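You operate a simulated robot arm through the tools that you are given. There is no shell and no other tool. Be economical: measure what you need, move in short steps, check, and stop when the job is done.

The job below is to be done with a simulated robot arm. You get a single attempt, and the scene is never put back.

## Task
Fetch the brown cloth and set it on the press bench top.

The check looks at the end state, three seconds after you hand in, the way a careful person would. Anything else that was tipped, shoved, dropped, spilled or broken makes it a failure. Flat cloth is picked up by pressing the open fingertips on it (5 to 10 N) and closing them slowly along it; thin cloth reads only 2 to 8 mm in the jaws.

## Robot
A 6-joint arm with a two-finger parallel gripper on a trunk, on a base that drives. Base frame: it is fixed to the floor where the robot stands at the start and does not move with it; the origin is under the middle of the robot, x ahead of it, y to its left, z up. Lengths are in m, angles in rad, forces in N, time in s.
With the tool pointing down near the work surface it reaches from about 0.3 to 0.7 m from the robot's upright axis, wherever it stands. Its first joint turns from -2.897 to 2.897 rad. Places, roughly: press bench top [0.7, -3.1, 0.9]. Payload 4.1 kg.
The tool frame sits at the grasp point between the pads (the TCP): z along the fingers, y along the line on which they close. The tips reach 0.023 m beyond it. Largest opening 0.094 m; finger width 0.038, thickness 0.01; the body of the gripper, 0.054 by 0.096 m, starts 0.039 m behind the TCP.
Orientation is told as [roll, pitch, yaw] about the base's x, y, z axes, in that order, counted from this pose: with the fingers straight down and closing along the base's y, the tool's x points along the base's -x, its y along +y and its z along -z.

## Interface
- The arm moves only by the tool jog_arm. Its argument "rows" is a list of rows, each an object (a shift or turn left out is 0, a gripper value left out holds the last) with "delta_pos": the shift along the base's x, y, z in m, a list of three; "turn": the turn, a rotation vector about the base's x, y, z in rad, a list of three; "gripper": the closure in counts, from 0 (fully open) to 255 (shut). In form: [{"delta_pos": [dx, dy, dz], "turn": [rx, ry, rz], "gripper": gripper}, ...]. A call has 1 to 8 rows; each row is the pose to reach, as a shift and turn from the pose commanded when the call began. Each row takes 0.2 s and may step no farther than 0.05 m and 0.15 rad from the row before; otherwise, or with a gripper value out of range, the whole call is refused. A pose out of reach is approached as far as the arm can. The call stops where the force on the tool passes 40 N (or 10 N more than at its start, if that is more) or the arm is blocked; 0.2 s more then pass. The fingers move at their own pace (about 0.045 m/s each) and stop on an object; they squeeze with about 36 N. The grip force told is the motor's: it shows also when the fingers shut on nothing. Time passes only in rows, and 0.2 s behind the last, so rows that repeat a pose let the fingers close. The reply holds the time, the measured pose of the TCP, the force on the tool along the base axes, the opening and the grip force, in the units named above and with some noise.
- Cameras (640 x 400 px; columns grow to the right, rows downward): "scene" is now at [0.0181, 0.1353, 1.4445]; the picture's right is [-0.34, -0.94, 0.00], its down [-0.57, 0.21, -0.79] and it looks along [0.75, -0.27, -0.61] (base axes); focal length 282 px, centre (320, 200). "wrist" rides on the gripper at [0.086, 0.016, -0.074] in the tool frame; the picture's right is [-0.18, 0.98, 0.00], its down [-0.58, -0.11, -0.81] and it looks along [-0.79, -0.15, 0.59] (tool axes); focal length 243 px, centre (320, 200). There is no depth. A picture from a camera that has moved, and an enlarged one, comes with that camera's place and axes in the base frame and with its lens.
- get_image(camera): a new picture of that camera. The clock stands still meanwhile.
- slide_trunk(by): slides the trunk up (or, below 0, down) by that many m; the arm and the scene camera ride with it, the base frame stays. It gives what a move gives, with no picture.
- steer(legs): drives the robot by 1 to 6 legs, each [ahead, turn to the left] in m and rad, along the robot's own axes; the way and the turn of a leg run together, so that a leg with both is an arc; at most 1.5 m and 3.142 rad a leg. The arm and the cameras ride along, it lands a little off, and it stops where it bumps. It gives what a move gives.
- turn_head(pan, tilt): turns the head with the scene camera to pan (to the left, within 2.705 rad either way) and tilt (down, from -0.506 to 1.204), counted from straight ahead of the robot. It gives what a move gives.
- close_up(camera, box): a new picture of the part [left, top, right, bottom] of that camera's present view, enlarged. The clock stands still meanwhile.
- close_job(): hands the job in; it is judged then, once.

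Go step by step. Nothing tells you exact positions but the pictures and the camera data: compare them with the known pose of the tool, close in by small moves and look again before you grip or let go. The budget is 120 turns and 90 pictures, counting those below and the enlarged ones. Unless the task says otherwise, let go and move clear before handing in, and close with one line.

The tools are called after "Call:" as a command line: name --argument value ..., lists and objects as JSON in quotes. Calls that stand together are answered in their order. jog_arm: Moves the arm, as the interface text tells. Its arguments: {"type":"object","properties":{"rows":{"type":"array","items":{"type":"object","properties":{"delta_pos":{"type":"array","items":{"type":"number"}},"turn":{"type":"array","items":{"type":"number"}},"gripper":{"type":"number"}}}}},"required":["rows"]} The other tools are called the same way: slide_trunk (by) slides the trunk up or down; steer (legs) drives the base; turn_head (pan, tilt) turns the head that bears the scene camera; get_image (camera) takes a picture; close_up (camera, box) takes an enlarged picture of a part of a camera's view; close_job () hands the job in.

At the start:

```text
time_s: 0.0
position: [0.4282, -0.0375, 1.1245]
tcp_rot: [0.0, -0.002, 0.001]
contact_force: [0.3, 0.5, -0.3]
opening: 0.0939
finger_force: 0.1
trunk travel left (down, up): [-0.4, 0.19]
robot x, y, heading: [-0.0005, -0.0003, 0.004]
head pan, tilt: [-0.347, 0.653]
```

scene: 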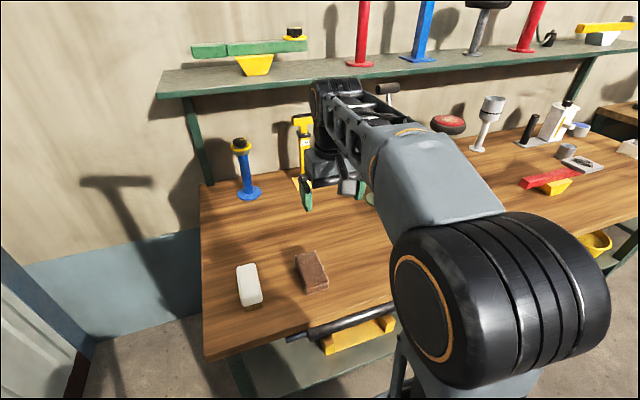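
wrist: 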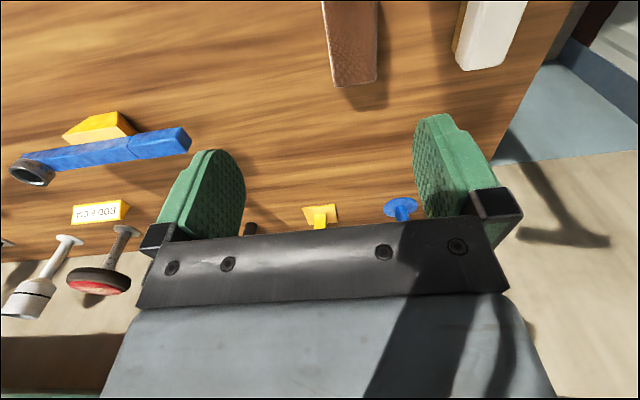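

I see a workbench with a brown block-like item and a white one on the near left; the brown one may be the folded cloth. I'll look closer.

Call:
close_up --camera "scene" --box '[200, 220, 360, 320]'

Call:
close_up --camera "wrist" --box '[280, 0, 540, 120]'

```text
4.00 times, centred on (280, 270) of scene
camera zoom: at [0.0181, 0.1353, 1.4445], right [-0.34, -0.94, 0.0], down [-0.57, 0.21, -0.79], along [0.75, -0.27, -0.61], focal length 1126 px, centre (480, -80)
```

zoom: 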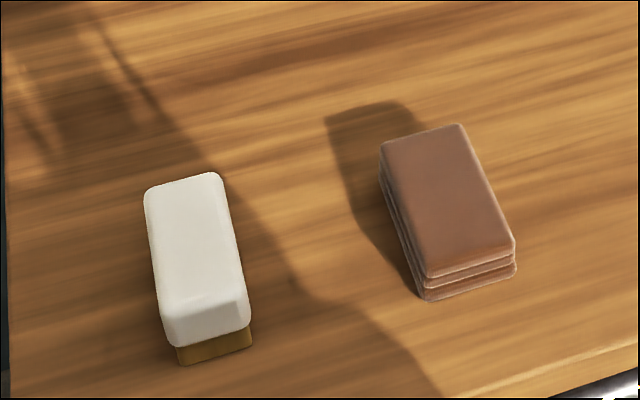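

```text
2.46 times, centred on (410, 60) of wrist
camera zoom: at [0.3419, -0.0201, 1.1987], right [0.18, 0.98, 0.0], down [0.58, -0.11, 0.81], along [0.79, -0.15, -0.59], focal length 597 px, centre (98, 545)
```

zoom: 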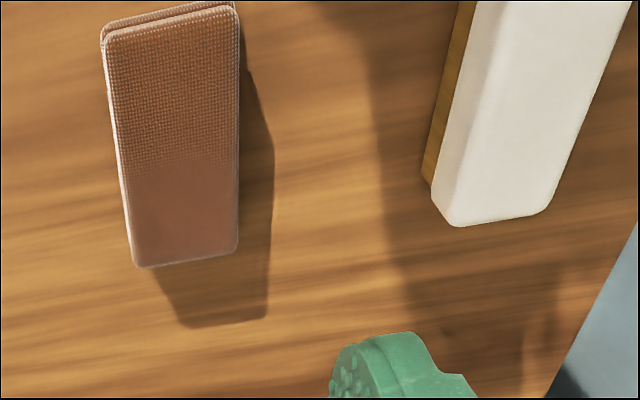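

The brown cloth is folded, roughly x 0.43–0.535, y −0.037–0.024, top z≈0.845, lined up with the gripper. I'll move above it, open, and check.

Call:
jog_arm --rows '[{"delta_pos": [0.02, 0.015, -0.03], "gripper": 0}, {"delta_pos": [0.04, 0.03, -0.07]}, {"delta_pos": [0.05, 0.031, -0.11]}, {"delta_pos": [0.05, 0.031, -0.15]}, {"delta_pos": [0.05, 0.031, -0.19]}, {"delta_pos": [0.05, 0.031, -0.19]}]'

Call:
get_image --camera "wrist"

Call:
get_image --camera "scene"

```text
time_s: 1.4
position: [0.4795, -0.0052, 0.9348]
tcp_rot: [0.0, 0.001, 0.0]
contact_force: [-0.2, -0.5, -0.7]
opening: 0.0943
finger_force: 0.1
trunk travel left (down, up): [-0.4, 0.19]
robot x, y, heading: [0.0024, -0.0004, 0.001]
head pan, tilt: [-0.347, 0.653]
```

```text
85 pictures are left
camera wrist: at [0.393, 0.0104, 1.0091], right [0.18, 0.98, 0.0], down [0.58, -0.11, 0.81], along [0.79, -0.15, -0.59], focal length 243 px, centre (320, 200)
```

wrist: 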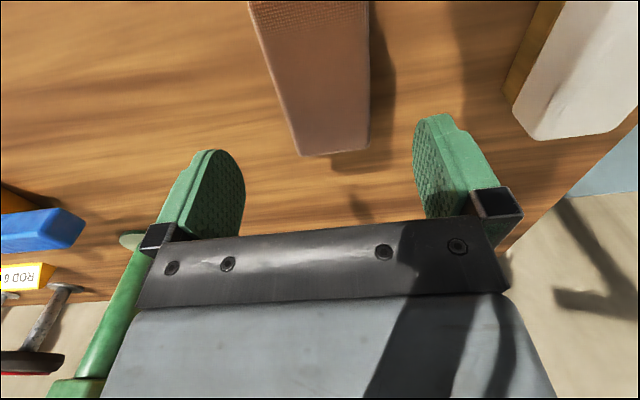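

```text
84 pictures are left
camera scene: at [0.0183, 0.1353, 1.4445], right [-0.34, -0.94, 0.0], down [-0.57, 0.21, -0.79], along [0.75, -0.27, -0.61], focal length 282 px, centre (320, 200)
```

scene: 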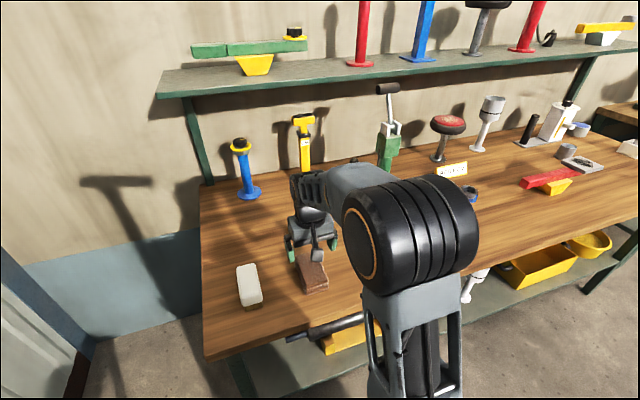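

Wrist view agrees: cloth centre ≈ (0.486, −0.006). I descend with the fingers straddling it.

Call:
jog_arm --rows '[{"delta_pos": [0.006, -0.001, -0.03]}, {"delta_pos": [0.006, -0.001, -0.055]}, {"delta_pos": [0.006, -0.001, -0.072]}, {"delta_pos": [0.006, -0.001, -0.072]}]'

Call:
get_image --camera "wrist"

Call:
close_up --camera "scene" --box '[240, 200, 400, 300]'

```text
time_s: 2.4
position: [0.4844, -0.0062, 0.8618]
tcp_rot: [-0.002, 0.0, -0.001]
contact_force: [0.3, -0.2, -0.4]
opening: 0.0938
finger_force: 0.1
trunk travel left (down, up): [-0.4, 0.19]
robot x, y, heading: [-0.0024, 0.0011, -0.001]
head pan, tilt: [-0.347, 0.653]
```

```text
83 pictures are left
camera wrist: at [0.3979, 0.0101, 0.9365], right [0.18, 0.98, 0.0], down [0.58, -0.11, 0.81], along [0.79, -0.15, -0.59], focal length 243 px, centre (320, 200)
```

wrist: 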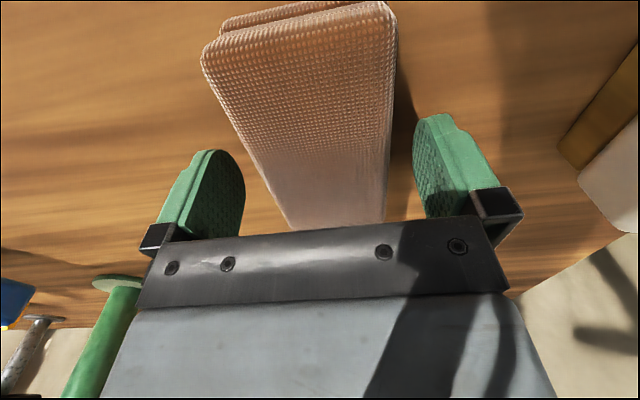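

```text
4.00 times, centred on (320, 250) of scene
camera zoom: at [0.0182, 0.1353, 1.4445], right [-0.34, -0.94, 0.0], down [-0.57, 0.21, -0.79], along [0.75, -0.27, -0.61], focal length 1126 px, centre (320, 0)
```

zoom: 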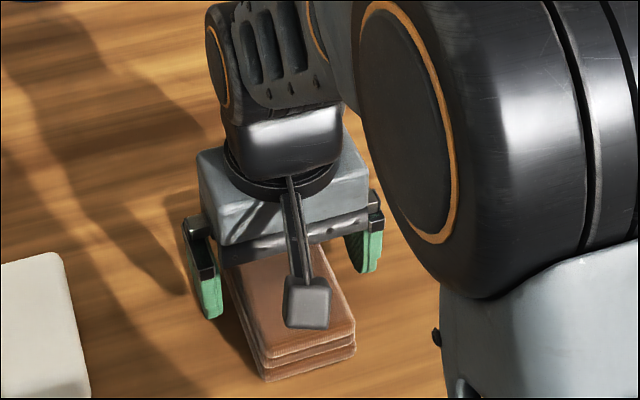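

The fingers straddle the cloth. I lower 14 mm more and close.

Call:
jog_arm --rows '[{"delta_pos": [0, 0, -0.007]}, {"delta_pos": [0, 0, -0.014]}, {"delta_pos": [0, 0, -0.014], "gripper": 100}, {"delta_pos": [0, 0, -0.014], "gripper": 160}, {"delta_pos": [0, 0, -0.014], "gripper": 255}, {"delta_pos": [0, 0, -0.014], "gripper": 255}, {"delta_pos": [0, 0, -0.014], "gripper": 255}, {"delta_pos": [0, 0, -0.014], "gripper": 255}]'

Call:
get_image --camera "wrist"

```text
time_s: 4.2
position: [0.4846, -0.0057, 0.848]
tcp_rot: [0.001, 0.0, -0.001]
contact_force: [-1.1, 0.0, -0.5]
opening: 0.0643
finger_force: 36.0
trunk travel left (down, up): [-0.4, 0.19]
robot x, y, heading: [0.0014, -0.0002, -0.001]
head pan, tilt: [-0.347, 0.653]
```

```text
81 pictures are left
camera wrist: at [0.3978, 0.01, 0.9226], right [0.18, 0.98, 0.0], down [0.58, -0.11, 0.81], along [0.79, -0.15, -0.59], focal length 243 px, centre (320, 200)
```

wrist: 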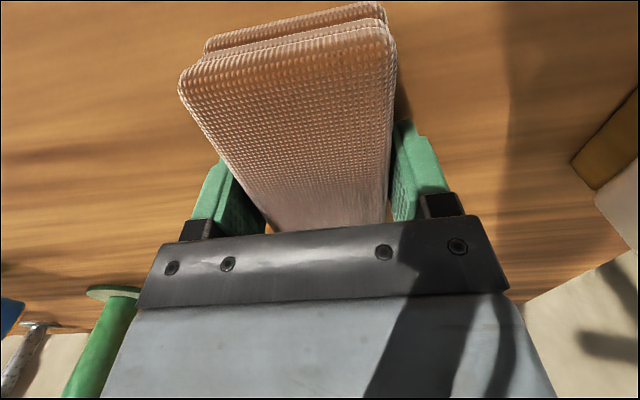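

Gripped at 64 mm opening. I lift straight up and check.

Call:
jog_arm --rows '[{"delta_pos": [0, 0, 0.02]}, {"delta_pos": [0, 0, 0.05]}, {"delta_pos": [0, 0, 0.09]}, {"delta_pos": [0, 0, 0.13]}, {"delta_pos": [0, 0, 0.17]}, {"delta_pos": [0, 0, 0.21]}, {"delta_pos": [0, 0, 0.25]}, {"delta_pos": [0, 0, 0.27]}]'

Call:
get_image --camera "wrist"

Call:
turn_head --pan -1.4 --tilt 0.4

Call:
get_image --camera "scene"

```text
time_s: 6.0
position: [0.4836, -0.0056, 1.1185]
tcp_rot: [0.0, 0.0, 0.0]
contact_force: [0.3, -0.8, -0.6]
opening: 0.0001
finger_force: 36.0
trunk travel left (down, up): [-0.4, 0.19]
robot x, y, heading: [-0.0004, 0.0003, 0.003]
head pan, tilt: [-0.347, 0.653]
```

```text
80 pictures are left
camera wrist: at [0.397, 0.0107, 1.1931], right [0.18, 0.98, 0.0], down [0.58, -0.11, 0.81], along [0.79, -0.15, -0.59], focal length 243 px, centre (320, 200)
```

wrist: 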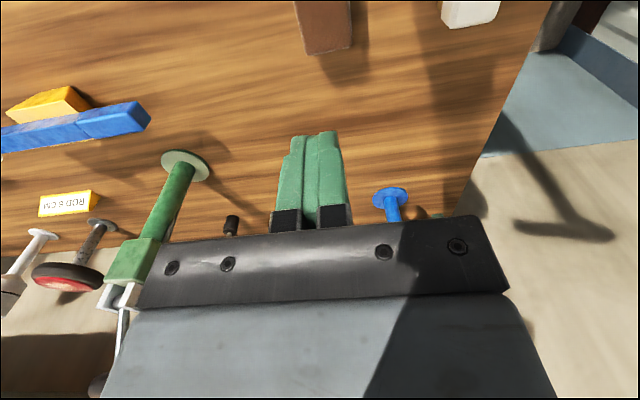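

```text
time_s: 7.3
position: [0.4833, -0.0056, 1.1181]
tcp_rot: [0.0, 0.0, -0.001]
contact_force: [-0.1, -0.3, 0.4]
opening: 0.0
finger_force: 35.4
trunk travel left (down, up): [-0.4, 0.19]
robot x, y, heading: [-0.002, -0.002, 0.004]
head pan, tilt: [-1.4, 0.4]
```

```text
79 pictures are left
camera scene: at [-0.0476, 0.0735, 1.4673], right [-0.99, -0.17, 0.0], down [-0.07, 0.38, -0.92], along [0.16, -0.91, -0.39], focal length 282 px, centre (320, 200)
```

scene: 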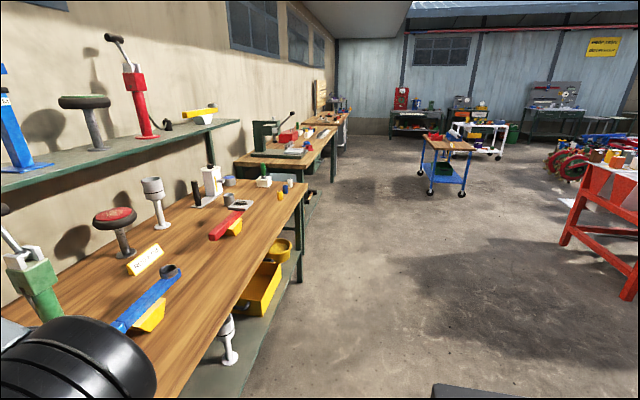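

The cloth slipped out and stays on the bench (side squeeze does not hold it). I'll look at its state and then use the press-and-pinch method.

Call:
turn_head --pan -0.347 --tilt 0.653

Call:
close_up --camera "scene" --box '[200, 220, 360, 320]'

Call:
close_up --camera "wrist" --box '[240, 0, 400, 100]'

```text
time_s: 8.6
position: [0.4841, -0.0055, 1.1183]
tcp_rot: [0.001, 0.0, 0.001]
contact_force: [0.2, -0.4, -0.7]
opening: 0.0
finger_force: 35.9
trunk travel left (down, up): [-0.4, 0.19]
robot x, y, heading: [-0.0046, -0.0004, -0.001]
head pan, tilt: [-0.347, 0.653]
```

```text
4.00 times, centred on (280, 270) of scene
camera zoom: at [0.0181, 0.1352, 1.4446], right [-0.34, -0.94, 0.0], down [-0.57, 0.21, -0.79], along [0.75, -0.27, -0.61], focal length 1126 px, centre (480, -80)
```

zoom: 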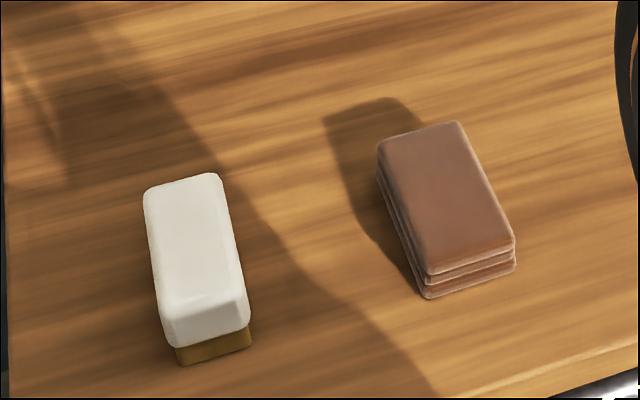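

```text
4.00 times, centred on (320, 50) of wrist
camera zoom: at [0.3972, 0.0107, 1.1925], right [0.18, 0.98, 0.0], down [0.58, -0.11, 0.81], along [0.79, -0.15, -0.59], focal length 970 px, centre (320, 800)
```

zoom: 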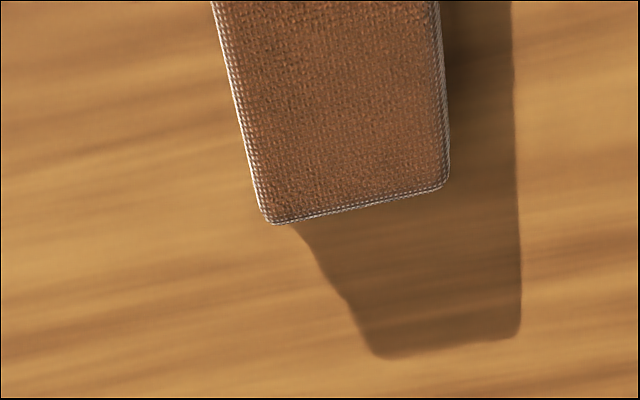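

Cloth is undisturbed. I'll part-open to about 40 mm so both tips land on the top, and come down close above it.

Call:
jog_arm --rows '[{"delta_pos": [0.002, 0, -0.04], "gripper": 147}, {"delta_pos": [0.002, 0, -0.085]}, {"delta_pos": [0.002, 0, -0.13]}, {"delta_pos": [0.002, 0, -0.17]}, {"delta_pos": [0.002, 0, -0.2]}, {"delta_pos": [0.002, 0, -0.225]}, {"delta_pos": [0.002, 0, -0.241]}, {"delta_pos": [0.002, 0, -0.241]}]'

Call:
get_image --camera "wrist"

```text
time_s: 10.3
position: [0.4859, -0.0071, 0.8855]
tcp_rot: [-0.002, -0.017, 0.0]
contact_force: [-4.9, 0.6, 22.6]
opening: 0.04
finger_force: 0.1
trunk travel left (down, up): [-0.4, 0.19]
robot x, y, heading: [0.0018, 0.0001, -0.0]
head pan, tilt: [-0.347, 0.653]
stopped in row 8: the force on the tool passed its limit (the readings are from after the stop); the commanded pose is now the measured one
```

```text
76 pictures are left
camera wrist: at [0.3994, 0.0101, 0.958], right [0.18, 0.98, 0.0], down [0.57, -0.11, 0.82], along [0.8, -0.15, -0.58], focal length 243 px, centre (320, 200)
```

wrist: 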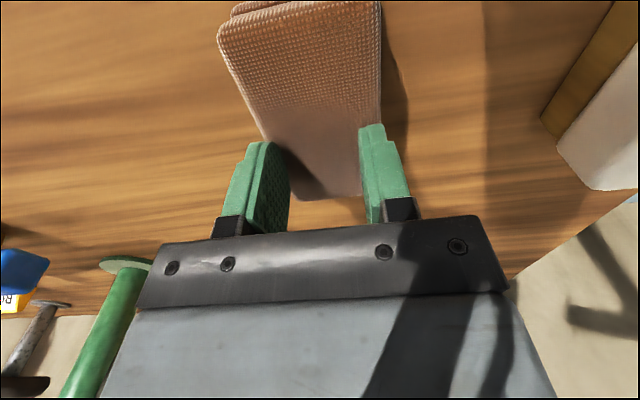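

Contact came at TCP z≈0.885, so the cloth is taller (top ≈0.862) and its centre is nearer x≈0.475. I'll back off slightly, recentre, narrow a little and press gently.

Call:
jog_arm --rows '[{"delta_pos": [0, 0, 0.008], "turn": [0.002, 0.017, 0], "gripper": 160}, {"delta_pos": [-0.01, 0.003, 0.008], "turn": [0.002, 0.017, 0]}, {"delta_pos": [-0.01, 0.003, 0.008], "turn": [0.002, 0.017, 0]}, {"delta_pos": [-0.01, 0.003, 0.004], "turn": [0.002, 0.017, 0]}, {"delta_pos": [-0.01, 0.003, 0.002], "turn": [0.002, 0.017, 0]}, {"delta_pos": [-0.01, 0.003, 0.002], "turn": [0.002, 0.017, 0]}]'

Call:
close_up --camera "scene" --box '[240, 200, 400, 300]'

Call:
get_image --camera "wrist"

```text
time_s: 11.7
position: [0.4795, -0.0026, 0.8851]
tcp_rot: [0.002, 0.003, 0.001]
contact_force: [0.5, 1.1, 13.2]
opening: 0.0351
finger_force: 0.0
trunk travel left (down, up): [-0.4, 0.19]
robot x, y, heading: [-0.0009, -0.003, 0.001]
head pan, tilt: [-0.347, 0.653]
```

```text
4.00 times, centred on (320, 250) of scene
camera zoom: at [0.0171, 0.1354, 1.4447], right [-0.34, -0.94, 0.0], down [-0.57, 0.21, -0.79], along [0.75, -0.27, -0.61], focal length 1126 px, centre (320, 0)
```

zoom: 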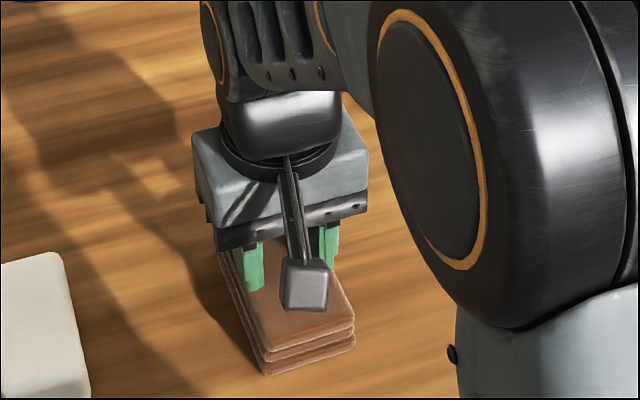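

```text
74 pictures are left
camera wrist: at [0.3918, 0.0131, 0.9597], right [0.18, 0.98, 0.0], down [0.58, -0.11, 0.8], along [0.79, -0.15, -0.59], focal length 243 px, centre (320, 200)
```

wrist: 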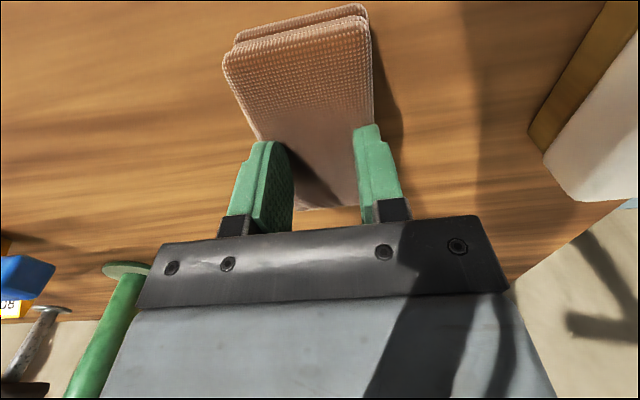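

Both tips press the top with 13 N. I ease up slightly and close slowly.

Call:
jog_arm --rows '[{"delta_pos": [0, 0, 0.001]}, {"delta_pos": [0, 0, 0.001]}]'

```text
time_s: 12.3
position: [0.4771, -0.0028, 0.8857]
tcp_rot: [0.002, 0.006, -0.001]
contact_force: [2.6, -0.1, 8.6]
opening: 0.035
finger_force: 0.1
trunk travel left (down, up): [-0.4, 0.19]
robot x, y, heading: [-0.0026, 0.0029, 0.001]
head pan, tilt: [-0.347, 0.653]
```

Call:
jog_arm --rows '[{"gripper": 170}, {"gripper": 182}, {"gripper": 194}, {"gripper": 206}, {"gripper": 218}, {"gripper": 230}, {"gripper": 242}, {"gripper": 255}]'

Call:
jog_arm --rows '[{"gripper": 255}, {"gripper": 255}]'

Call:
get_image --camera "wrist"

```text
time_s: 14.1
position: [0.4788, -0.0032, 0.8849]
tcp_rot: [0.003, 0.006, -0.002]
contact_force: [-0.3, -2.3, 8.7]
opening: 0.0003
finger_force: 29.7
trunk travel left (down, up): [-0.4, 0.19]
robot x, y, heading: [0.0022, -0.0007, 0.002]
head pan, tilt: [-0.347, 0.653]
```

```text
time_s: 14.7
position: [0.4779, -0.002, 0.8846]
tcp_rot: [0.001, 0.005, -0.001]
contact_force: [0.7, -0.9, 8.3]
opening: 0.0
finger_force: 36.2
trunk travel left (down, up): [-0.4, 0.19]
robot x, y, heading: [0.0, -0.0009, -0.0]
head pan, tilt: [-0.347, 0.653]
```

```text
73 pictures are left
camera wrist: at [0.3917, 0.0131, 0.96], right [0.18, 0.98, 0.0], down [0.59, -0.11, 0.8], along [0.79, -0.15, -0.6], focal length 243 px, centre (320, 200)
```

wrist: 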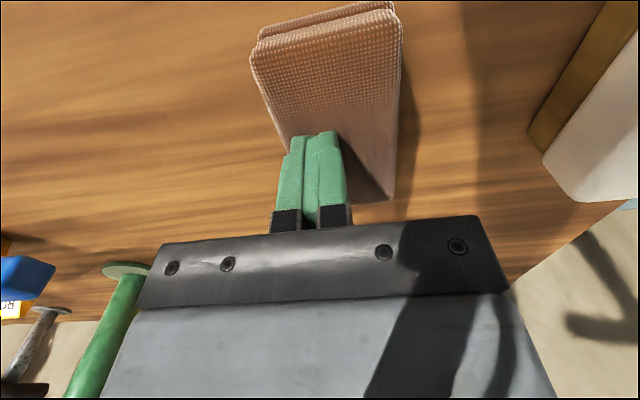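

The folded stack acts stiff and just slid ~8 mm sideways, so I'll go back to a side grip but lift slowly. First rise and re-measure.

Call:
jog_arm --rows '[{"delta_pos": [0, 0, 0.02]}, {"delta_pos": [0, 0, 0.06]}, {"delta_pos": [-0.03, 0, 0.1], "gripper": 0}, {"delta_pos": [-0.07, 0, 0.13], "gripper": 0}, {"delta_pos": [-0.11, 0, 0.13], "gripper": 0}, {"delta_pos": [-0.11, 0, 0.13], "gripper": 0}]'

Call:
get_image --camera "wrist"

Call:
close_up --camera "scene" --box '[240, 220, 400, 320]'

```text
time_s: 16.1
position: [0.3687, -0.005, 1.0138]
tcp_rot: [0.002, 0.005, 0.002]
contact_force: [0.2, -0.1, -0.1]
opening: 0.0866
finger_force: 0.1
trunk travel left (down, up): [-0.4, 0.19]
robot x, y, heading: [-0.0001, 0.0018, 0.002]
head pan, tilt: [-0.347, 0.653]
```

```text
72 pictures are left
camera wrist: at [0.2826, 0.0122, 1.09], right [0.18, 0.98, 0.0], down [0.59, -0.11, 0.8], along [0.79, -0.15, -0.6], focal length 243 px, centre (320, 200)
```

wrist: 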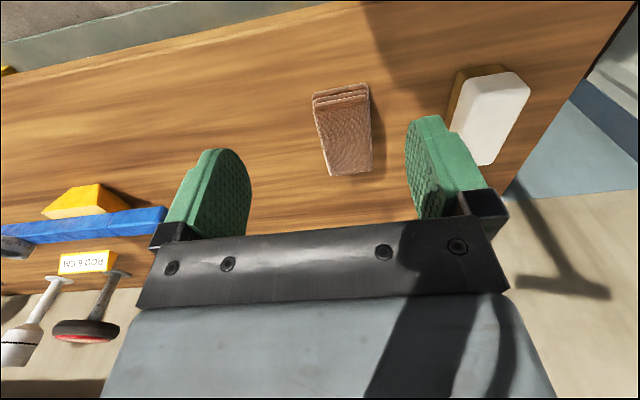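

```text
4.00 times, centred on (320, 270) of scene
camera zoom: at [0.0176, 0.1352, 1.4445], right [-0.34, -0.94, 0.0], down [-0.57, 0.21, -0.79], along [0.75, -0.27, -0.61], focal length 1126 px, centre (320, -80)
```

zoom: 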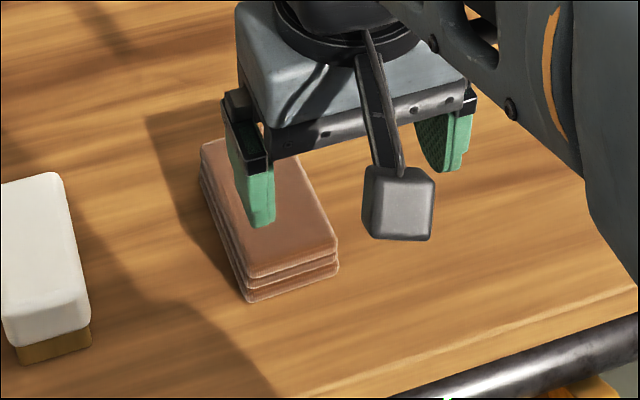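

Call:
close_up --camera "wrist" --box '[272, 70, 432, 190]'

```text
3.33 times, centred on (352, 130) of wrist
camera zoom: at [0.2826, 0.0122, 1.09], right [0.18, 0.98, 0.0], down [0.59, -0.11, 0.8], along [0.79, -0.15, -0.6], focal length 809 px, centre (213, 433)
```

zoom: 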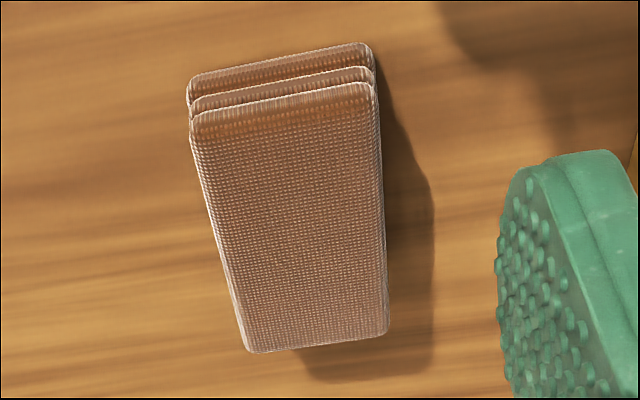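

The cloth's centre is now ≈ (0.480, 0.007), still square to the gripper. I go back over it and descend to a side grip, closing gently.

Call:
jog_arm --rows '[{"delta_pos": [0.04, 0.012, 0], "turn": [0, -0.005, 0], "gripper": 0}, {"delta_pos": [0.08, 0.012, -0.02], "turn": [0, -0.005, 0]}, {"delta_pos": [0.109, 0.012, -0.05], "turn": [0, -0.005, 0]}, {"delta_pos": [0.109, 0.012, -0.09], "turn": [0, -0.005, 0]}, {"delta_pos": [0.109, 0.012, -0.12], "turn": [0, -0.005, 0]}, {"delta_pos": [0.109, 0.012, -0.145], "turn": [0, -0.005, 0]}, {"delta_pos": [0.109, 0.012, -0.16], "turn": [0, -0.005, 0]}, {"delta_pos": [0.109, 0.012, -0.168], "turn": [0, -0.005, 0]}]'

Call:
get_image --camera "wrist"

```text
time_s: 17.9
position: [0.4761, 0.0089, 0.8456]
tcp_rot: [0.001, 0.001, 0.0]
contact_force: [-0.8, -0.4, 0.1]
opening: 0.0941
finger_force: 0.1
trunk travel left (down, up): [-0.4, 0.19]
robot x, y, heading: [0.0003, 0.0002, 0.002]
head pan, tilt: [-0.347, 0.653]
```

```text
69 pictures are left
camera wrist: at [0.3904, 0.0249, 0.9211], right [0.18, 0.98, 0.0], down [0.58, -0.11, 0.81], along [0.79, -0.15, -0.59], focal length 243 px, centre (320, 200)
```

wrist: 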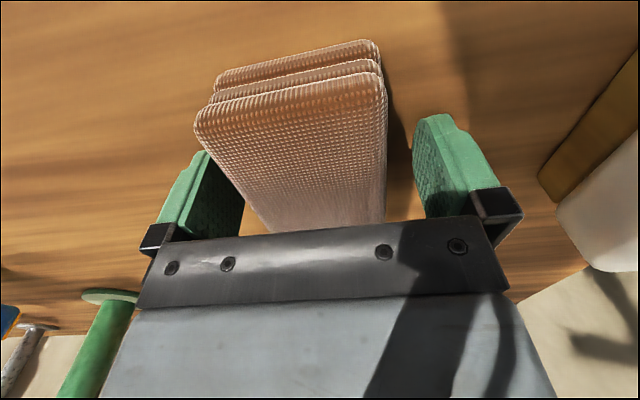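

Straddled at tips z≈0.822 with no contact force. Close, then lift very slowly.

Call:
jog_arm --rows '[{"gripper": 60}, {"gripper": 90}, {"gripper": 120}, {"gripper": 180}, {"gripper": 255}, {"gripper": 255}, {"gripper": 255}, {"gripper": 255}]'

Call:
jog_arm --rows '[{"delta_pos": [0, 0, 0.001]}, {"delta_pos": [0, 0, 0.003]}, {"delta_pos": [0, 0, 0.005]}, {"delta_pos": [0, 0, 0.007]}, {"delta_pos": [0, 0, 0.009]}, {"delta_pos": [0, 0, 0.01]}, {"delta_pos": [0, 0, 0.01]}]'

Call:
close_up --camera "scene" --box '[240, 220, 400, 320]'

Call:
get_image --camera "wrist"

```text
time_s: 19.7
position: [0.4774, 0.0089, 0.8462]
tcp_rot: [0.002, -0.001, -0.001]
contact_force: [0.7, 1.2, -0.4]
opening: 0.0647
finger_force: 36.1
trunk travel left (down, up): [-0.4, 0.19]
robot x, y, heading: [-0.0017, 0.0002, 0.007]
head pan, tilt: [-0.347, 0.653]
```

```text
time_s: 21.3
position: [0.4777, 0.0091, 0.8569]
tcp_rot: [0.002, 0.003, -0.002]
contact_force: [0.0, 0.2, -1.1]
opening: 0.0645
finger_force: 36.3
trunk travel left (down, up): [-0.4, 0.19]
robot x, y, heading: [0.001, 0.0013, 0.002]
head pan, tilt: [-0.347, 0.653]
```

```text
4.00 times, centred on (320, 270) of scene
camera zoom: at [0.018, 0.1352, 1.4445], right [-0.34, -0.94, 0.0], down [-0.57, 0.21, -0.79], along [0.75, -0.27, -0.61], focal length 1126 px, centre (320, -80)
```

zoom: 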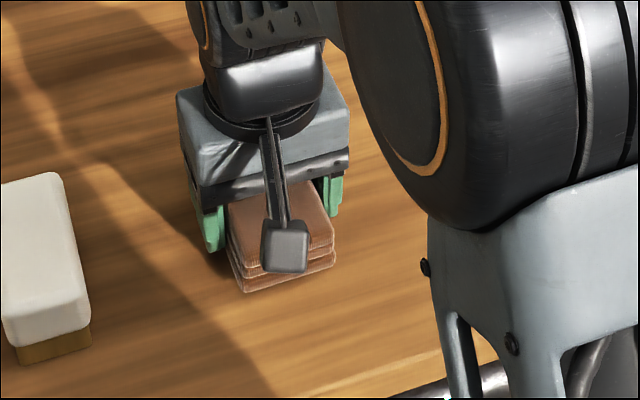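

```text
67 pictures are left
camera wrist: at [0.3911, 0.0251, 0.9314], right [0.18, 0.98, 0.0], down [0.58, -0.11, 0.81], along [0.79, -0.15, -0.59], focal length 243 px, centre (320, 200)
```

wrist: 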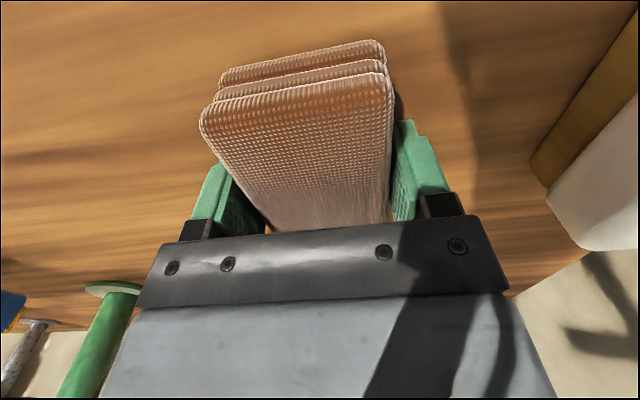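

It appears to move with the gripper this time. I'll keep lifting slowly, watching the opening.

Call:
jog_arm --rows '[{"delta_pos": [0, 0, 0.003]}, {"delta_pos": [0, 0, 0.006]}, {"delta_pos": [0, 0, 0.01]}, {"delta_pos": [0, 0, 0.014]}, {"delta_pos": [0, 0, 0.018]}, {"delta_pos": [0, 0, 0.022]}, {"delta_pos": [0, 0, 0.025]}, {"delta_pos": [0, 0, 0.025]}]'

Call:
get_image --camera "wrist"

Call:
close_up --camera "scene" --box '[240, 220, 400, 320]'

```text
time_s: 23.1
position: [0.4768, 0.0088, 0.882]
tcp_rot: [0.001, 0.0, 0.001]
contact_force: [1.2, -0.2, -0.1]
opening: 0.0644
finger_force: 35.8
trunk travel left (down, up): [-0.4, 0.19]
robot x, y, heading: [-0.0046, -0.0004, -0.001]
head pan, tilt: [-0.347, 0.653]
```

```text
66 pictures are left
camera wrist: at [0.3907, 0.025, 0.9565], right [0.18, 0.98, 0.0], down [0.58, -0.11, 0.81], along [0.79, -0.15, -0.59], focal length 243 px, centre (320, 200)
```

wrist: 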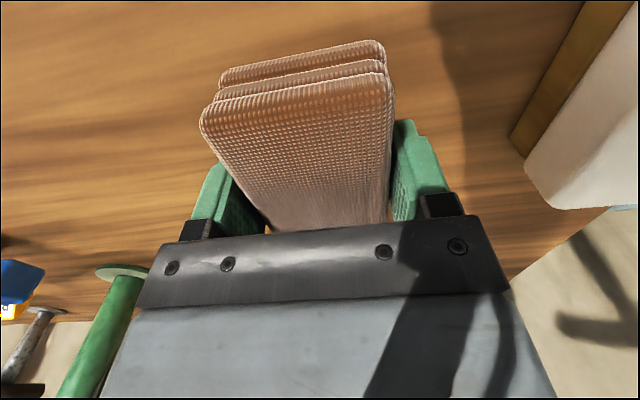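

```text
4.00 times, centred on (320, 270) of scene
camera zoom: at [0.018, 0.1352, 1.4445], right [-0.34, -0.94, 0.0], down [-0.57, 0.21, -0.79], along [0.75, -0.27, -0.61], focal length 1126 px, centre (320, -80)
```

zoom: 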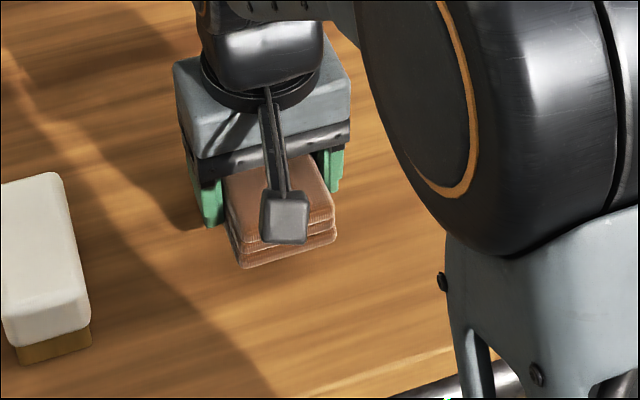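

Held. I continue lifting at the same gentle pace.

Call:
jog_arm --rows '[{"delta_pos": [0, 0, 0.005]}, {"delta_pos": [0, 0, 0.012]}, {"delta_pos": [0, 0, 0.022]}, {"delta_pos": [0, 0, 0.032]}, {"delta_pos": [0, 0, 0.042]}, {"delta_pos": [0, 0, 0.052]}, {"delta_pos": [0, 0, 0.06]}, {"delta_pos": [0, 0, 0.065]}]'

Call:
jog_arm --rows '[{"delta_pos": [0, 0, 0.005]}, {"delta_pos": [-0.005, 0, 0.012]}, {"delta_pos": [-0.015, 0, 0.022]}, {"delta_pos": [-0.025, 0, 0.032]}, {"delta_pos": [-0.035, 0, 0.042]}, {"delta_pos": [-0.045, 0, 0.052]}, {"delta_pos": [-0.055, 0, 0.06]}, {"delta_pos": [-0.06, 0, 0.065]}]'

Call:
get_image --camera "wrist"

```text
time_s: 24.9
position: [0.4782, 0.0092, 0.9469]
tcp_rot: [0.003, 0.0, 0.0]
contact_force: [-0.1, 0.6, -0.7]
opening: 0.0643
finger_force: 35.7
trunk travel left (down, up): [-0.4, 0.19]
robot x, y, heading: [0.0023, -0.001, -0.004]
head pan, tilt: [-0.347, 0.653]
```

```text
time_s: 26.7
position: [0.4171, 0.0079, 1.0122]
tcp_rot: [0.003, -0.001, 0.002]
contact_force: [0.0, -0.7, 0.1]
opening: 0.0642
finger_force: 36.9
trunk travel left (down, up): [-0.4, 0.19]
robot x, y, heading: [0.0015, -0.0033, -0.001]
head pan, tilt: [-0.347, 0.653]
```

```text
64 pictures are left
camera wrist: at [0.3301, 0.0246, 1.0867], right [0.18, 0.98, 0.0], down [0.58, -0.11, 0.81], along [0.79, -0.15, -0.59], focal length 243 px, centre (320, 200)
```

wrist: 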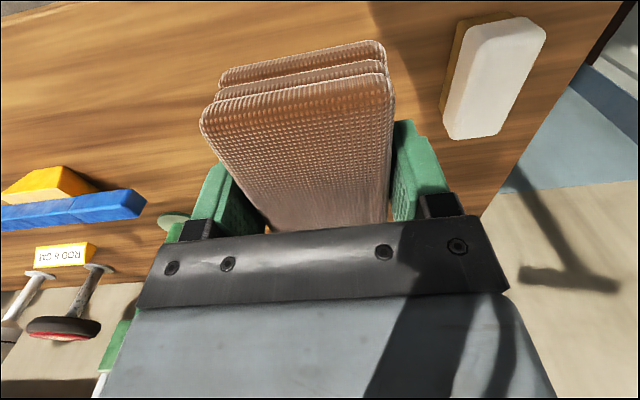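

Holding well. Before driving I look to the right/behind for free space and at the press bench.

Call:
turn_head --pan -1.3 --tilt 0.35

Call:
get_image --camera "scene"

Call:
close_up --camera "scene" --box '[180, 80, 340, 180]'

Call:
turn_head --pan -2.6 --tilt 0.5

Call:
get_image --camera "scene"

```text
time_s: 27.9
position: [0.4165, 0.0083, 1.0108]
tcp_rot: [0.002, 0.002, 0.0]
contact_force: [0.5, 0.0, -0.9]
opening: 0.0642
finger_force: 36.6
trunk travel left (down, up): [-0.4, 0.19]
robot x, y, heading: [0.0048, 0.0013, -0.001]
head pan, tilt: [-1.3, 0.351]
```

```text
63 pictures are left
camera scene: at [-0.0386, 0.075, 1.4719], right [-0.96, -0.27, 0.0], down [-0.09, 0.33, -0.94], along [0.25, -0.9, -0.34], focal length 282 px, centre (320, 200)
```

scene: 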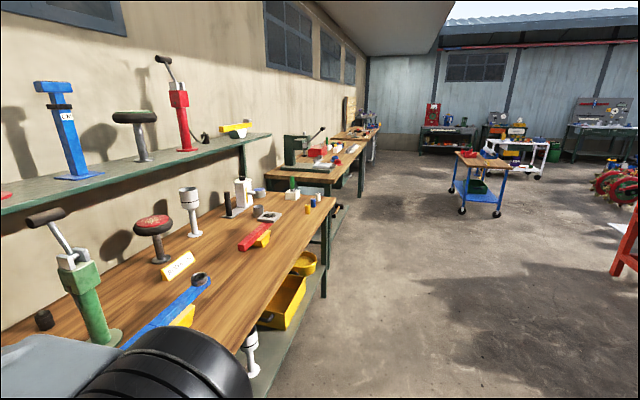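

```text
4.00 times, centred on (260, 130) of scene
camera zoom: at [-0.0386, 0.075, 1.4719], right [-0.96, -0.27, 0.0], down [-0.09, 0.33, -0.94], along [0.25, -0.9, -0.34], focal length 1126 px, centre (560, 480)
```

zoom: 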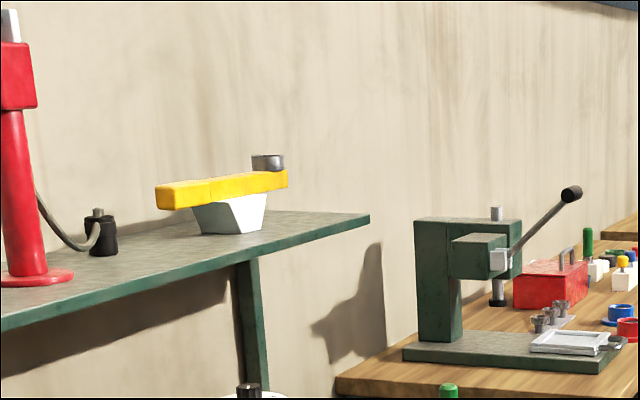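

```text
time_s: 29.4
position: [0.4163, 0.0093, 1.0114]
tcp_rot: [0.002, 0.0, 0.001]
contact_force: [0.0, -0.6, -1.0]
opening: 0.0645
finger_force: 35.9
trunk travel left (down, up): [-0.4, 0.19]
robot x, y, heading: [0.0013, -0.0022, -0.001]
head pan, tilt: [-2.601, 0.499]
```

```text
61 pictures are left
camera scene: at [-0.1415, 0.1178, 1.4582], right [-0.52, 0.86, 0.0], down [0.41, 0.25, -0.88], along [-0.75, -0.45, -0.48], focal length 282 px, centre (320, 200)
```

scene: 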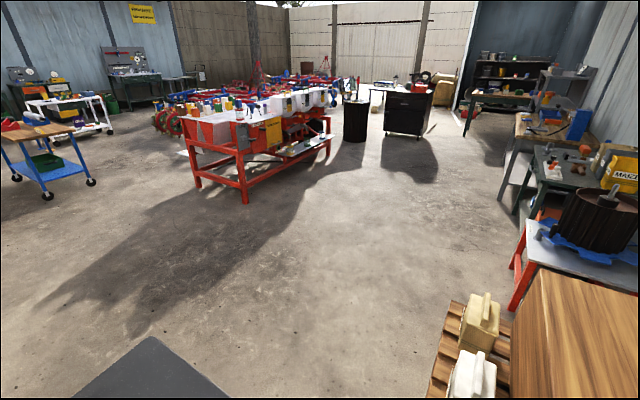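

There's plenty of free floor behind; the press bench runs from about y=−1.9 on, front edge x≈0.42. I back off first and check the grip after driving.

Call:
steer --legs '[[-0.2, 0], [-0.2, 0]]'

Call:
get_image --camera "wrist"

```text
time_s: 32.2
position: [0.0163, 0.0097, 1.0124]
tcp_rot: [0.002, 0.0, 0.005]
contact_force: [1.5, 0.9, -0.4]
opening: 0.0644
finger_force: 36.0
trunk travel left (down, up): [-0.4, 0.19]
robot x, y, heading: [-0.3982, 0.0016, 0.005]
head pan, tilt: [-2.601, 0.499]
```

```text
60 pictures are left
camera wrist: at [-0.0698, 0.0255, 1.0866], right [0.18, 0.98, 0.0], down [0.58, -0.11, 0.81], along [0.79, -0.14, -0.59], focal length 243 px, centre (320, 200)
```

wrist: 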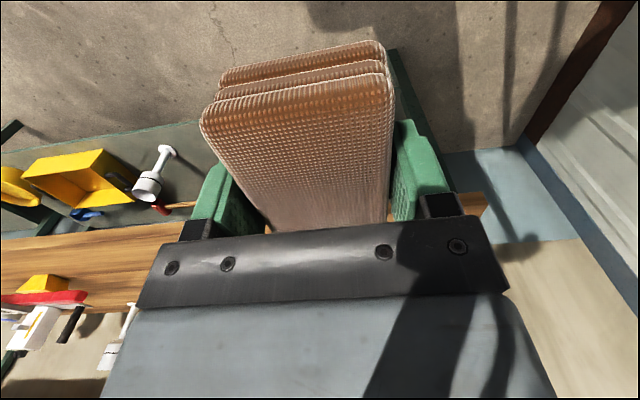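

Still firmly held. Now turn right and go along the benches partway, in short legs.

Call:
steer --legs '[[0, -0.8], [0, -0.776], [0.7, 0], [0.7, 0]]'

Call:
turn_head --pan 0.6 --tilt 0.45

Call:
get_image --camera "scene"

Call:
get_image --camera "wrist"

```text
time_s: 43.6
position: [-0.4113, -1.8205, 1.0127]
tcp_rot: [0.002, -0.001, -1.584]
contact_force: [-0.3, 0.3, -1.1]
opening: 0.0643
finger_force: 35.6
trunk travel left (down, up): [-0.4, 0.19]
robot x, y, heading: [-0.417, -1.404, -1.578]
head pan, tilt: [-2.601, 0.499]
```

```text
time_s: 46.4
position: [-0.4108, -1.8191, 1.0121]
tcp_rot: [0.002, 0.001, -1.584]
contact_force: [0.8, -0.1, -0.8]
opening: 0.0642
finger_force: 36.1
trunk travel left (down, up): [-0.4, 0.19]
robot x, y, heading: [-0.4133, -1.4039, -1.581]
head pan, tilt: [0.6, 0.45]
```

```text
59 pictures are left
camera scene: at [-0.2001, -1.4229, 1.4627], right [-0.83, -0.56, 0.0], down [-0.24, 0.36, -0.9], along [0.5, -0.75, -0.44], focal length 282 px, centre (320, 200)
```

scene: 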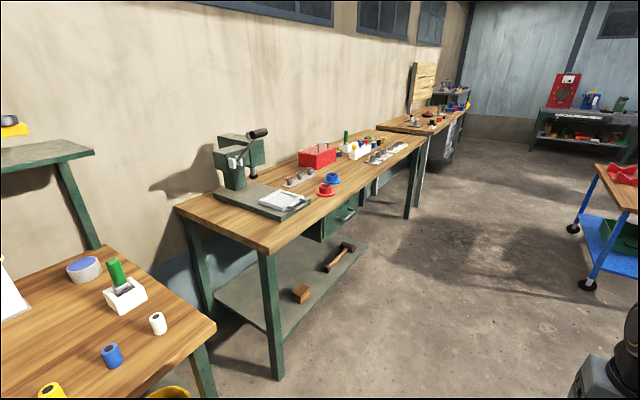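

```text
58 pictures are left
camera wrist: at [-0.3939, -1.7338, 1.0866], right [0.98, -0.2, 0.0], down [-0.12, -0.58, 0.81], along [-0.16, -0.79, -0.59], focal length 243 px, centre (320, 200)
```

wrist: 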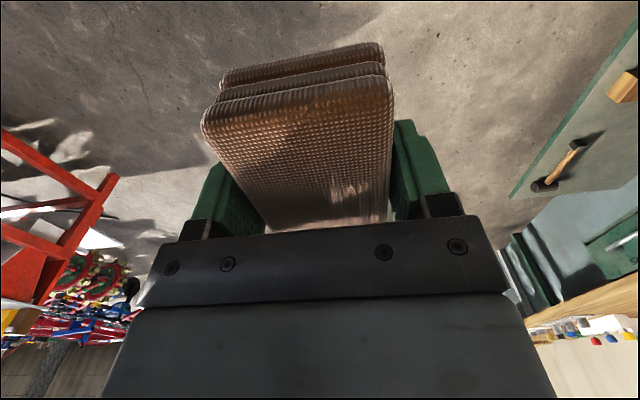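

The press bench carries a press, tray, cups and boxes; its front edge is x≈0.37, spanning y≈−1.95 to −3.8. I drive farther along and look for a free spot.

Call:
steer --legs '[[0.6, 0], [0.7, 0]]'

Call:
turn_head --pan 1.3 --tilt 0.55

Call:
get_image --camera "scene"

```text
time_s: 53.2
position: [-0.4258, -3.1159, 1.0101]
tcp_rot: [0.001, 0.001, -1.58]
contact_force: [-0.3, 0.1, -0.9]
opening: 0.0643
finger_force: 36.1
trunk travel left (down, up): [-0.4, 0.19]
robot x, y, heading: [-0.4292, -2.7029, -1.577]
head pan, tilt: [0.6, 0.45]
```

```text
time_s: 54.3
position: [-0.4253, -3.1166, 1.0115]
tcp_rot: [0.001, -0.001, -1.579]
contact_force: [-0.6, 0.1, -1.1]
opening: 0.0641
finger_force: 36.0
trunk travel left (down, up): [-0.4, 0.19]
robot x, y, heading: [-0.4308, -2.6986, -1.578]
head pan, tilt: [1.3, 0.55]
```

```text
57 pictures are left
camera scene: at [-0.1812, -2.6677, 1.4536], right [-0.28, -0.96, 0.0], down [-0.5, 0.14, -0.85], along [0.82, -0.24, -0.52], focal length 282 px, centre (320, 200)
```

scene: 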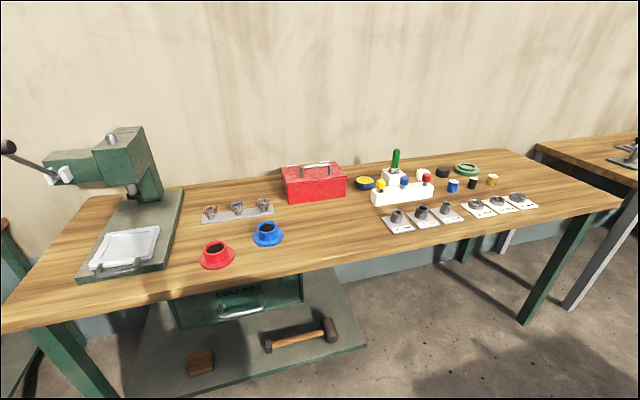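

A free patch lies between the blue cup and the grey mats, centred ≈ (0.54, −2.93). I'll drive to line up with it.

Call:
steer --legs '[[0.23, 0], [0, 0.8], [0, 0.777], [0.2, 0], [0.2, 0]]'

Call:
turn_head --pan -0.2 --tilt 0.75

Call:
get_image --camera "scene"

Call:
get_image --camera "wrist"

```text
time_s: 62.5
position: [0.3832, -2.9206, 1.012]
tcp_rot: [0.002, 0.0, -0.001]
contact_force: [0.0, 0.9, -0.1]
opening: 0.0646
finger_force: 36.1
trunk travel left (down, up): [-0.4, 0.19]
robot x, y, heading: [-0.0339, -2.9296, -0.003]
head pan, tilt: [1.3, 0.55]
```

```text
time_s: 64.1
position: [0.3839, -2.9203, 1.0129]
tcp_rot: [0.002, -0.002, 0.0]
contact_force: [0.2, 0.5, 0.2]
opening: 0.0645
finger_force: 35.7
trunk travel left (down, up): [-0.4, 0.19]
robot x, y, heading: [-0.0364, -2.929, 0.004]
head pan, tilt: [-0.201, 0.75]
```

```text
56 pictures are left
camera scene: at [-0.0157, -2.7811, 1.4362], right [-0.2, -0.98, 0.0], down [-0.67, 0.14, -0.73], along [0.72, -0.15, -0.68], focal length 282 px, centre (320, 200)
```

scene: 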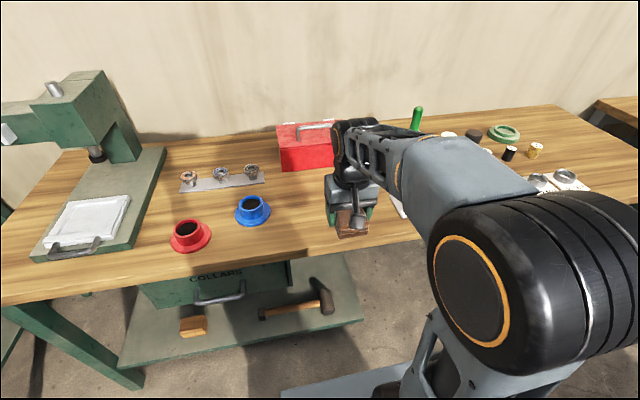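

```text
55 pictures are left
camera wrist: at [0.2969, -2.9049, 1.0866], right [0.18, 0.98, 0.0], down [0.58, -0.11, 0.81], along [0.79, -0.15, -0.59], focal length 243 px, centre (320, 200)
```

wrist: 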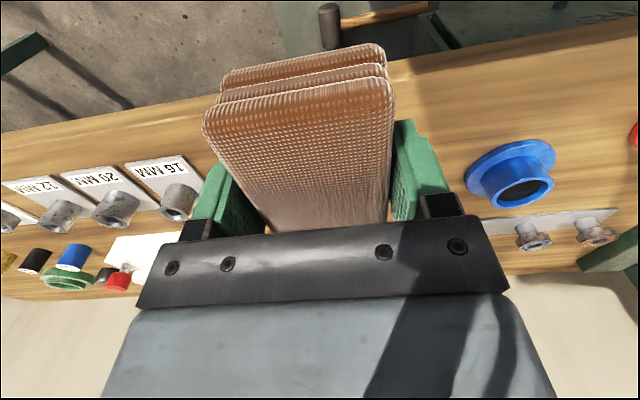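

Aligned: the free strip is y −3.075…−2.78, and TCP is at y=−2.92. I extend forward gently to x≈0.53.

Call:
jog_arm --rows '[{"delta_pos": [0.008, 0, 0]}, {"delta_pos": [0.025, 0, 0]}, {"delta_pos": [0.045, 0, 0]}, {"delta_pos": [0.068, 0, 0]}, {"delta_pos": [0.09, 0, 0]}, {"delta_pos": [0.112, 0, 0]}, {"delta_pos": [0.132, -0.004, 0]}, {"delta_pos": [0.145, -0.005, 0]}]'

Call:
jog_arm --rows '[{"delta_pos": [0, 0, -0.005]}, {"delta_pos": [0, 0, -0.012]}, {"delta_pos": [0, 0, -0.022]}, {"delta_pos": [0, 0, -0.032]}, {"delta_pos": [0, 0, -0.042]}, {"delta_pos": [0, 0, -0.052]}, {"delta_pos": [0, 0, -0.06]}, {"delta_pos": [0, 0, -0.06]}]'

Call:
get_image --camera "wrist"

Call:
close_up --camera "scene" --box '[260, 140, 420, 240]'

```text
time_s: 65.9
position: [0.529, -2.9261, 1.0118]
tcp_rot: [0.004, 0.002, -0.001]
contact_force: [0.2, 0.7, -0.6]
opening: 0.0643
finger_force: 36.3
trunk travel left (down, up): [-0.4, 0.19]
robot x, y, heading: [-0.0357, -2.9305, 0.003]
head pan, tilt: [-0.201, 0.75]
```

```text
time_s: 67.7
position: [0.5279, -2.926, 0.952]
tcp_rot: [0.001, 0.001, 0.0]
contact_force: [-0.3, -0.4, -0.4]
opening: 0.0642
finger_force: 35.7
trunk travel left (down, up): [-0.4, 0.19]
robot x, y, heading: [-0.0334, -2.9301, -0.003]
head pan, tilt: [-0.201, 0.75]
```

```text
54 pictures are left
camera wrist: at [0.4419, -2.9102, 1.0262], right [0.18, 0.98, 0.0], down [0.58, -0.11, 0.81], along [0.79, -0.15, -0.59], focal length 243 px, centre (320, 200)
```

wrist: 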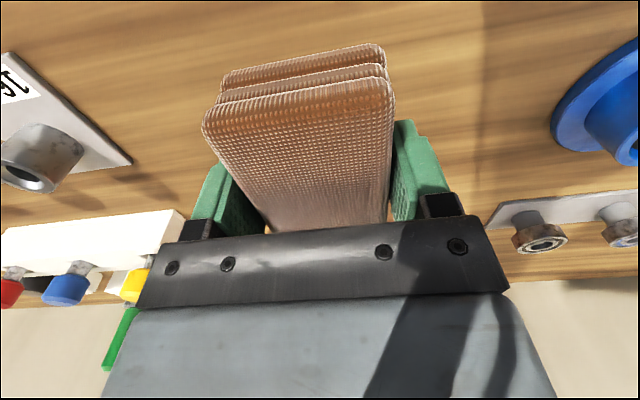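

```text
4.00 times, centred on (340, 190) of scene
camera zoom: at [-0.0156, -2.7812, 1.4362], right [-0.2, -0.98, 0.0], down [-0.67, 0.14, -0.73], along [0.72, -0.15, -0.68], focal length 1126 px, centre (240, 240)
```

zoom: 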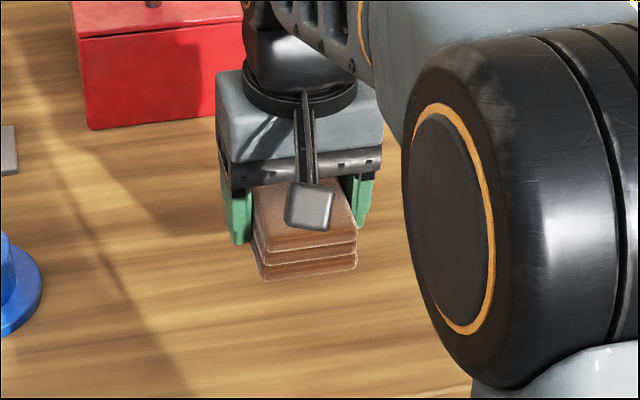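

Clear all around. I lower in small steps until contact (expected near z≈0.925).

Call:
jog_arm --rows '[{"delta_pos": [0, 0, -0.005]}, {"delta_pos": [0, 0, -0.01]}, {"delta_pos": [0, 0, -0.015]}, {"delta_pos": [0, 0, -0.019]}, {"delta_pos": [0, 0, -0.022]}, {"delta_pos": [0, 0, -0.022]}]'

```text
time_s: 69.1
position: [0.5282, -2.9256, 0.9291]
tcp_rot: [0.003, 0.0, 0.002]
contact_force: [0.2, -0.1, -0.4]
opening: 0.0643
finger_force: 35.9
trunk travel left (down, up): [-0.4, 0.19]
robot x, y, heading: [-0.0291, -2.9308, 0.005]
head pan, tilt: [-0.201, 0.75]
```

Call:
jog_arm --rows '[{"delta_pos": [0, 0, -0.001]}, {"delta_pos": [0, 0, -0.002]}, {"delta_pos": [0, 0, -0.003]}, {"delta_pos": [0, 0, -0.003]}]'

Call:
close_up --camera "scene" --box '[300, 160, 380, 210]'

```text
time_s: 70.1
position: [0.5285, -2.9256, 0.9274]
tcp_rot: [0.002, -0.001, 0.0]
contact_force: [-0.5, 0.1, 0.6]
opening: 0.0644
finger_force: 36.2
trunk travel left (down, up): [-0.4, 0.19]
robot x, y, heading: [-0.0325, -2.928, 0.0]
head pan, tilt: [-0.201, 0.75]
```

```text
8.00 times, centred on (340, 185) of scene
camera zoom: at [-0.0156, -2.7812, 1.4362], right [-0.2, -0.98, 0.0], down [-0.67, 0.14, -0.73], along [0.72, -0.15, -0.68], focal length 2253 px, centre (160, 320)
```

zoom: 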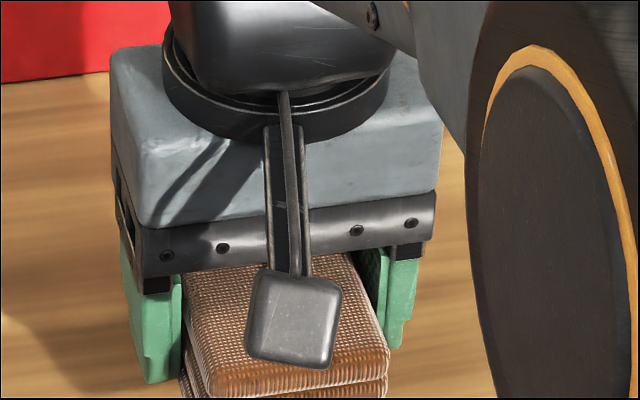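

Call:
jog_arm --rows '[{"delta_pos": [0, 0, -0.001]}, {"delta_pos": [0, 0, -0.002]}, {"delta_pos": [0, 0, -0.002]}]'

```text
time_s: 70.9
position: [0.529, -2.9253, 0.9265]
tcp_rot: [0.002, 0.001, 0.001]
contact_force: [0.0, -0.3, -1.5]
opening: 0.0642
finger_force: 36.1
trunk travel left (down, up): [-0.4, 0.19]
robot x, y, heading: [-0.0308, -2.9302, -0.0]
head pan, tilt: [-0.201, 0.75]
```

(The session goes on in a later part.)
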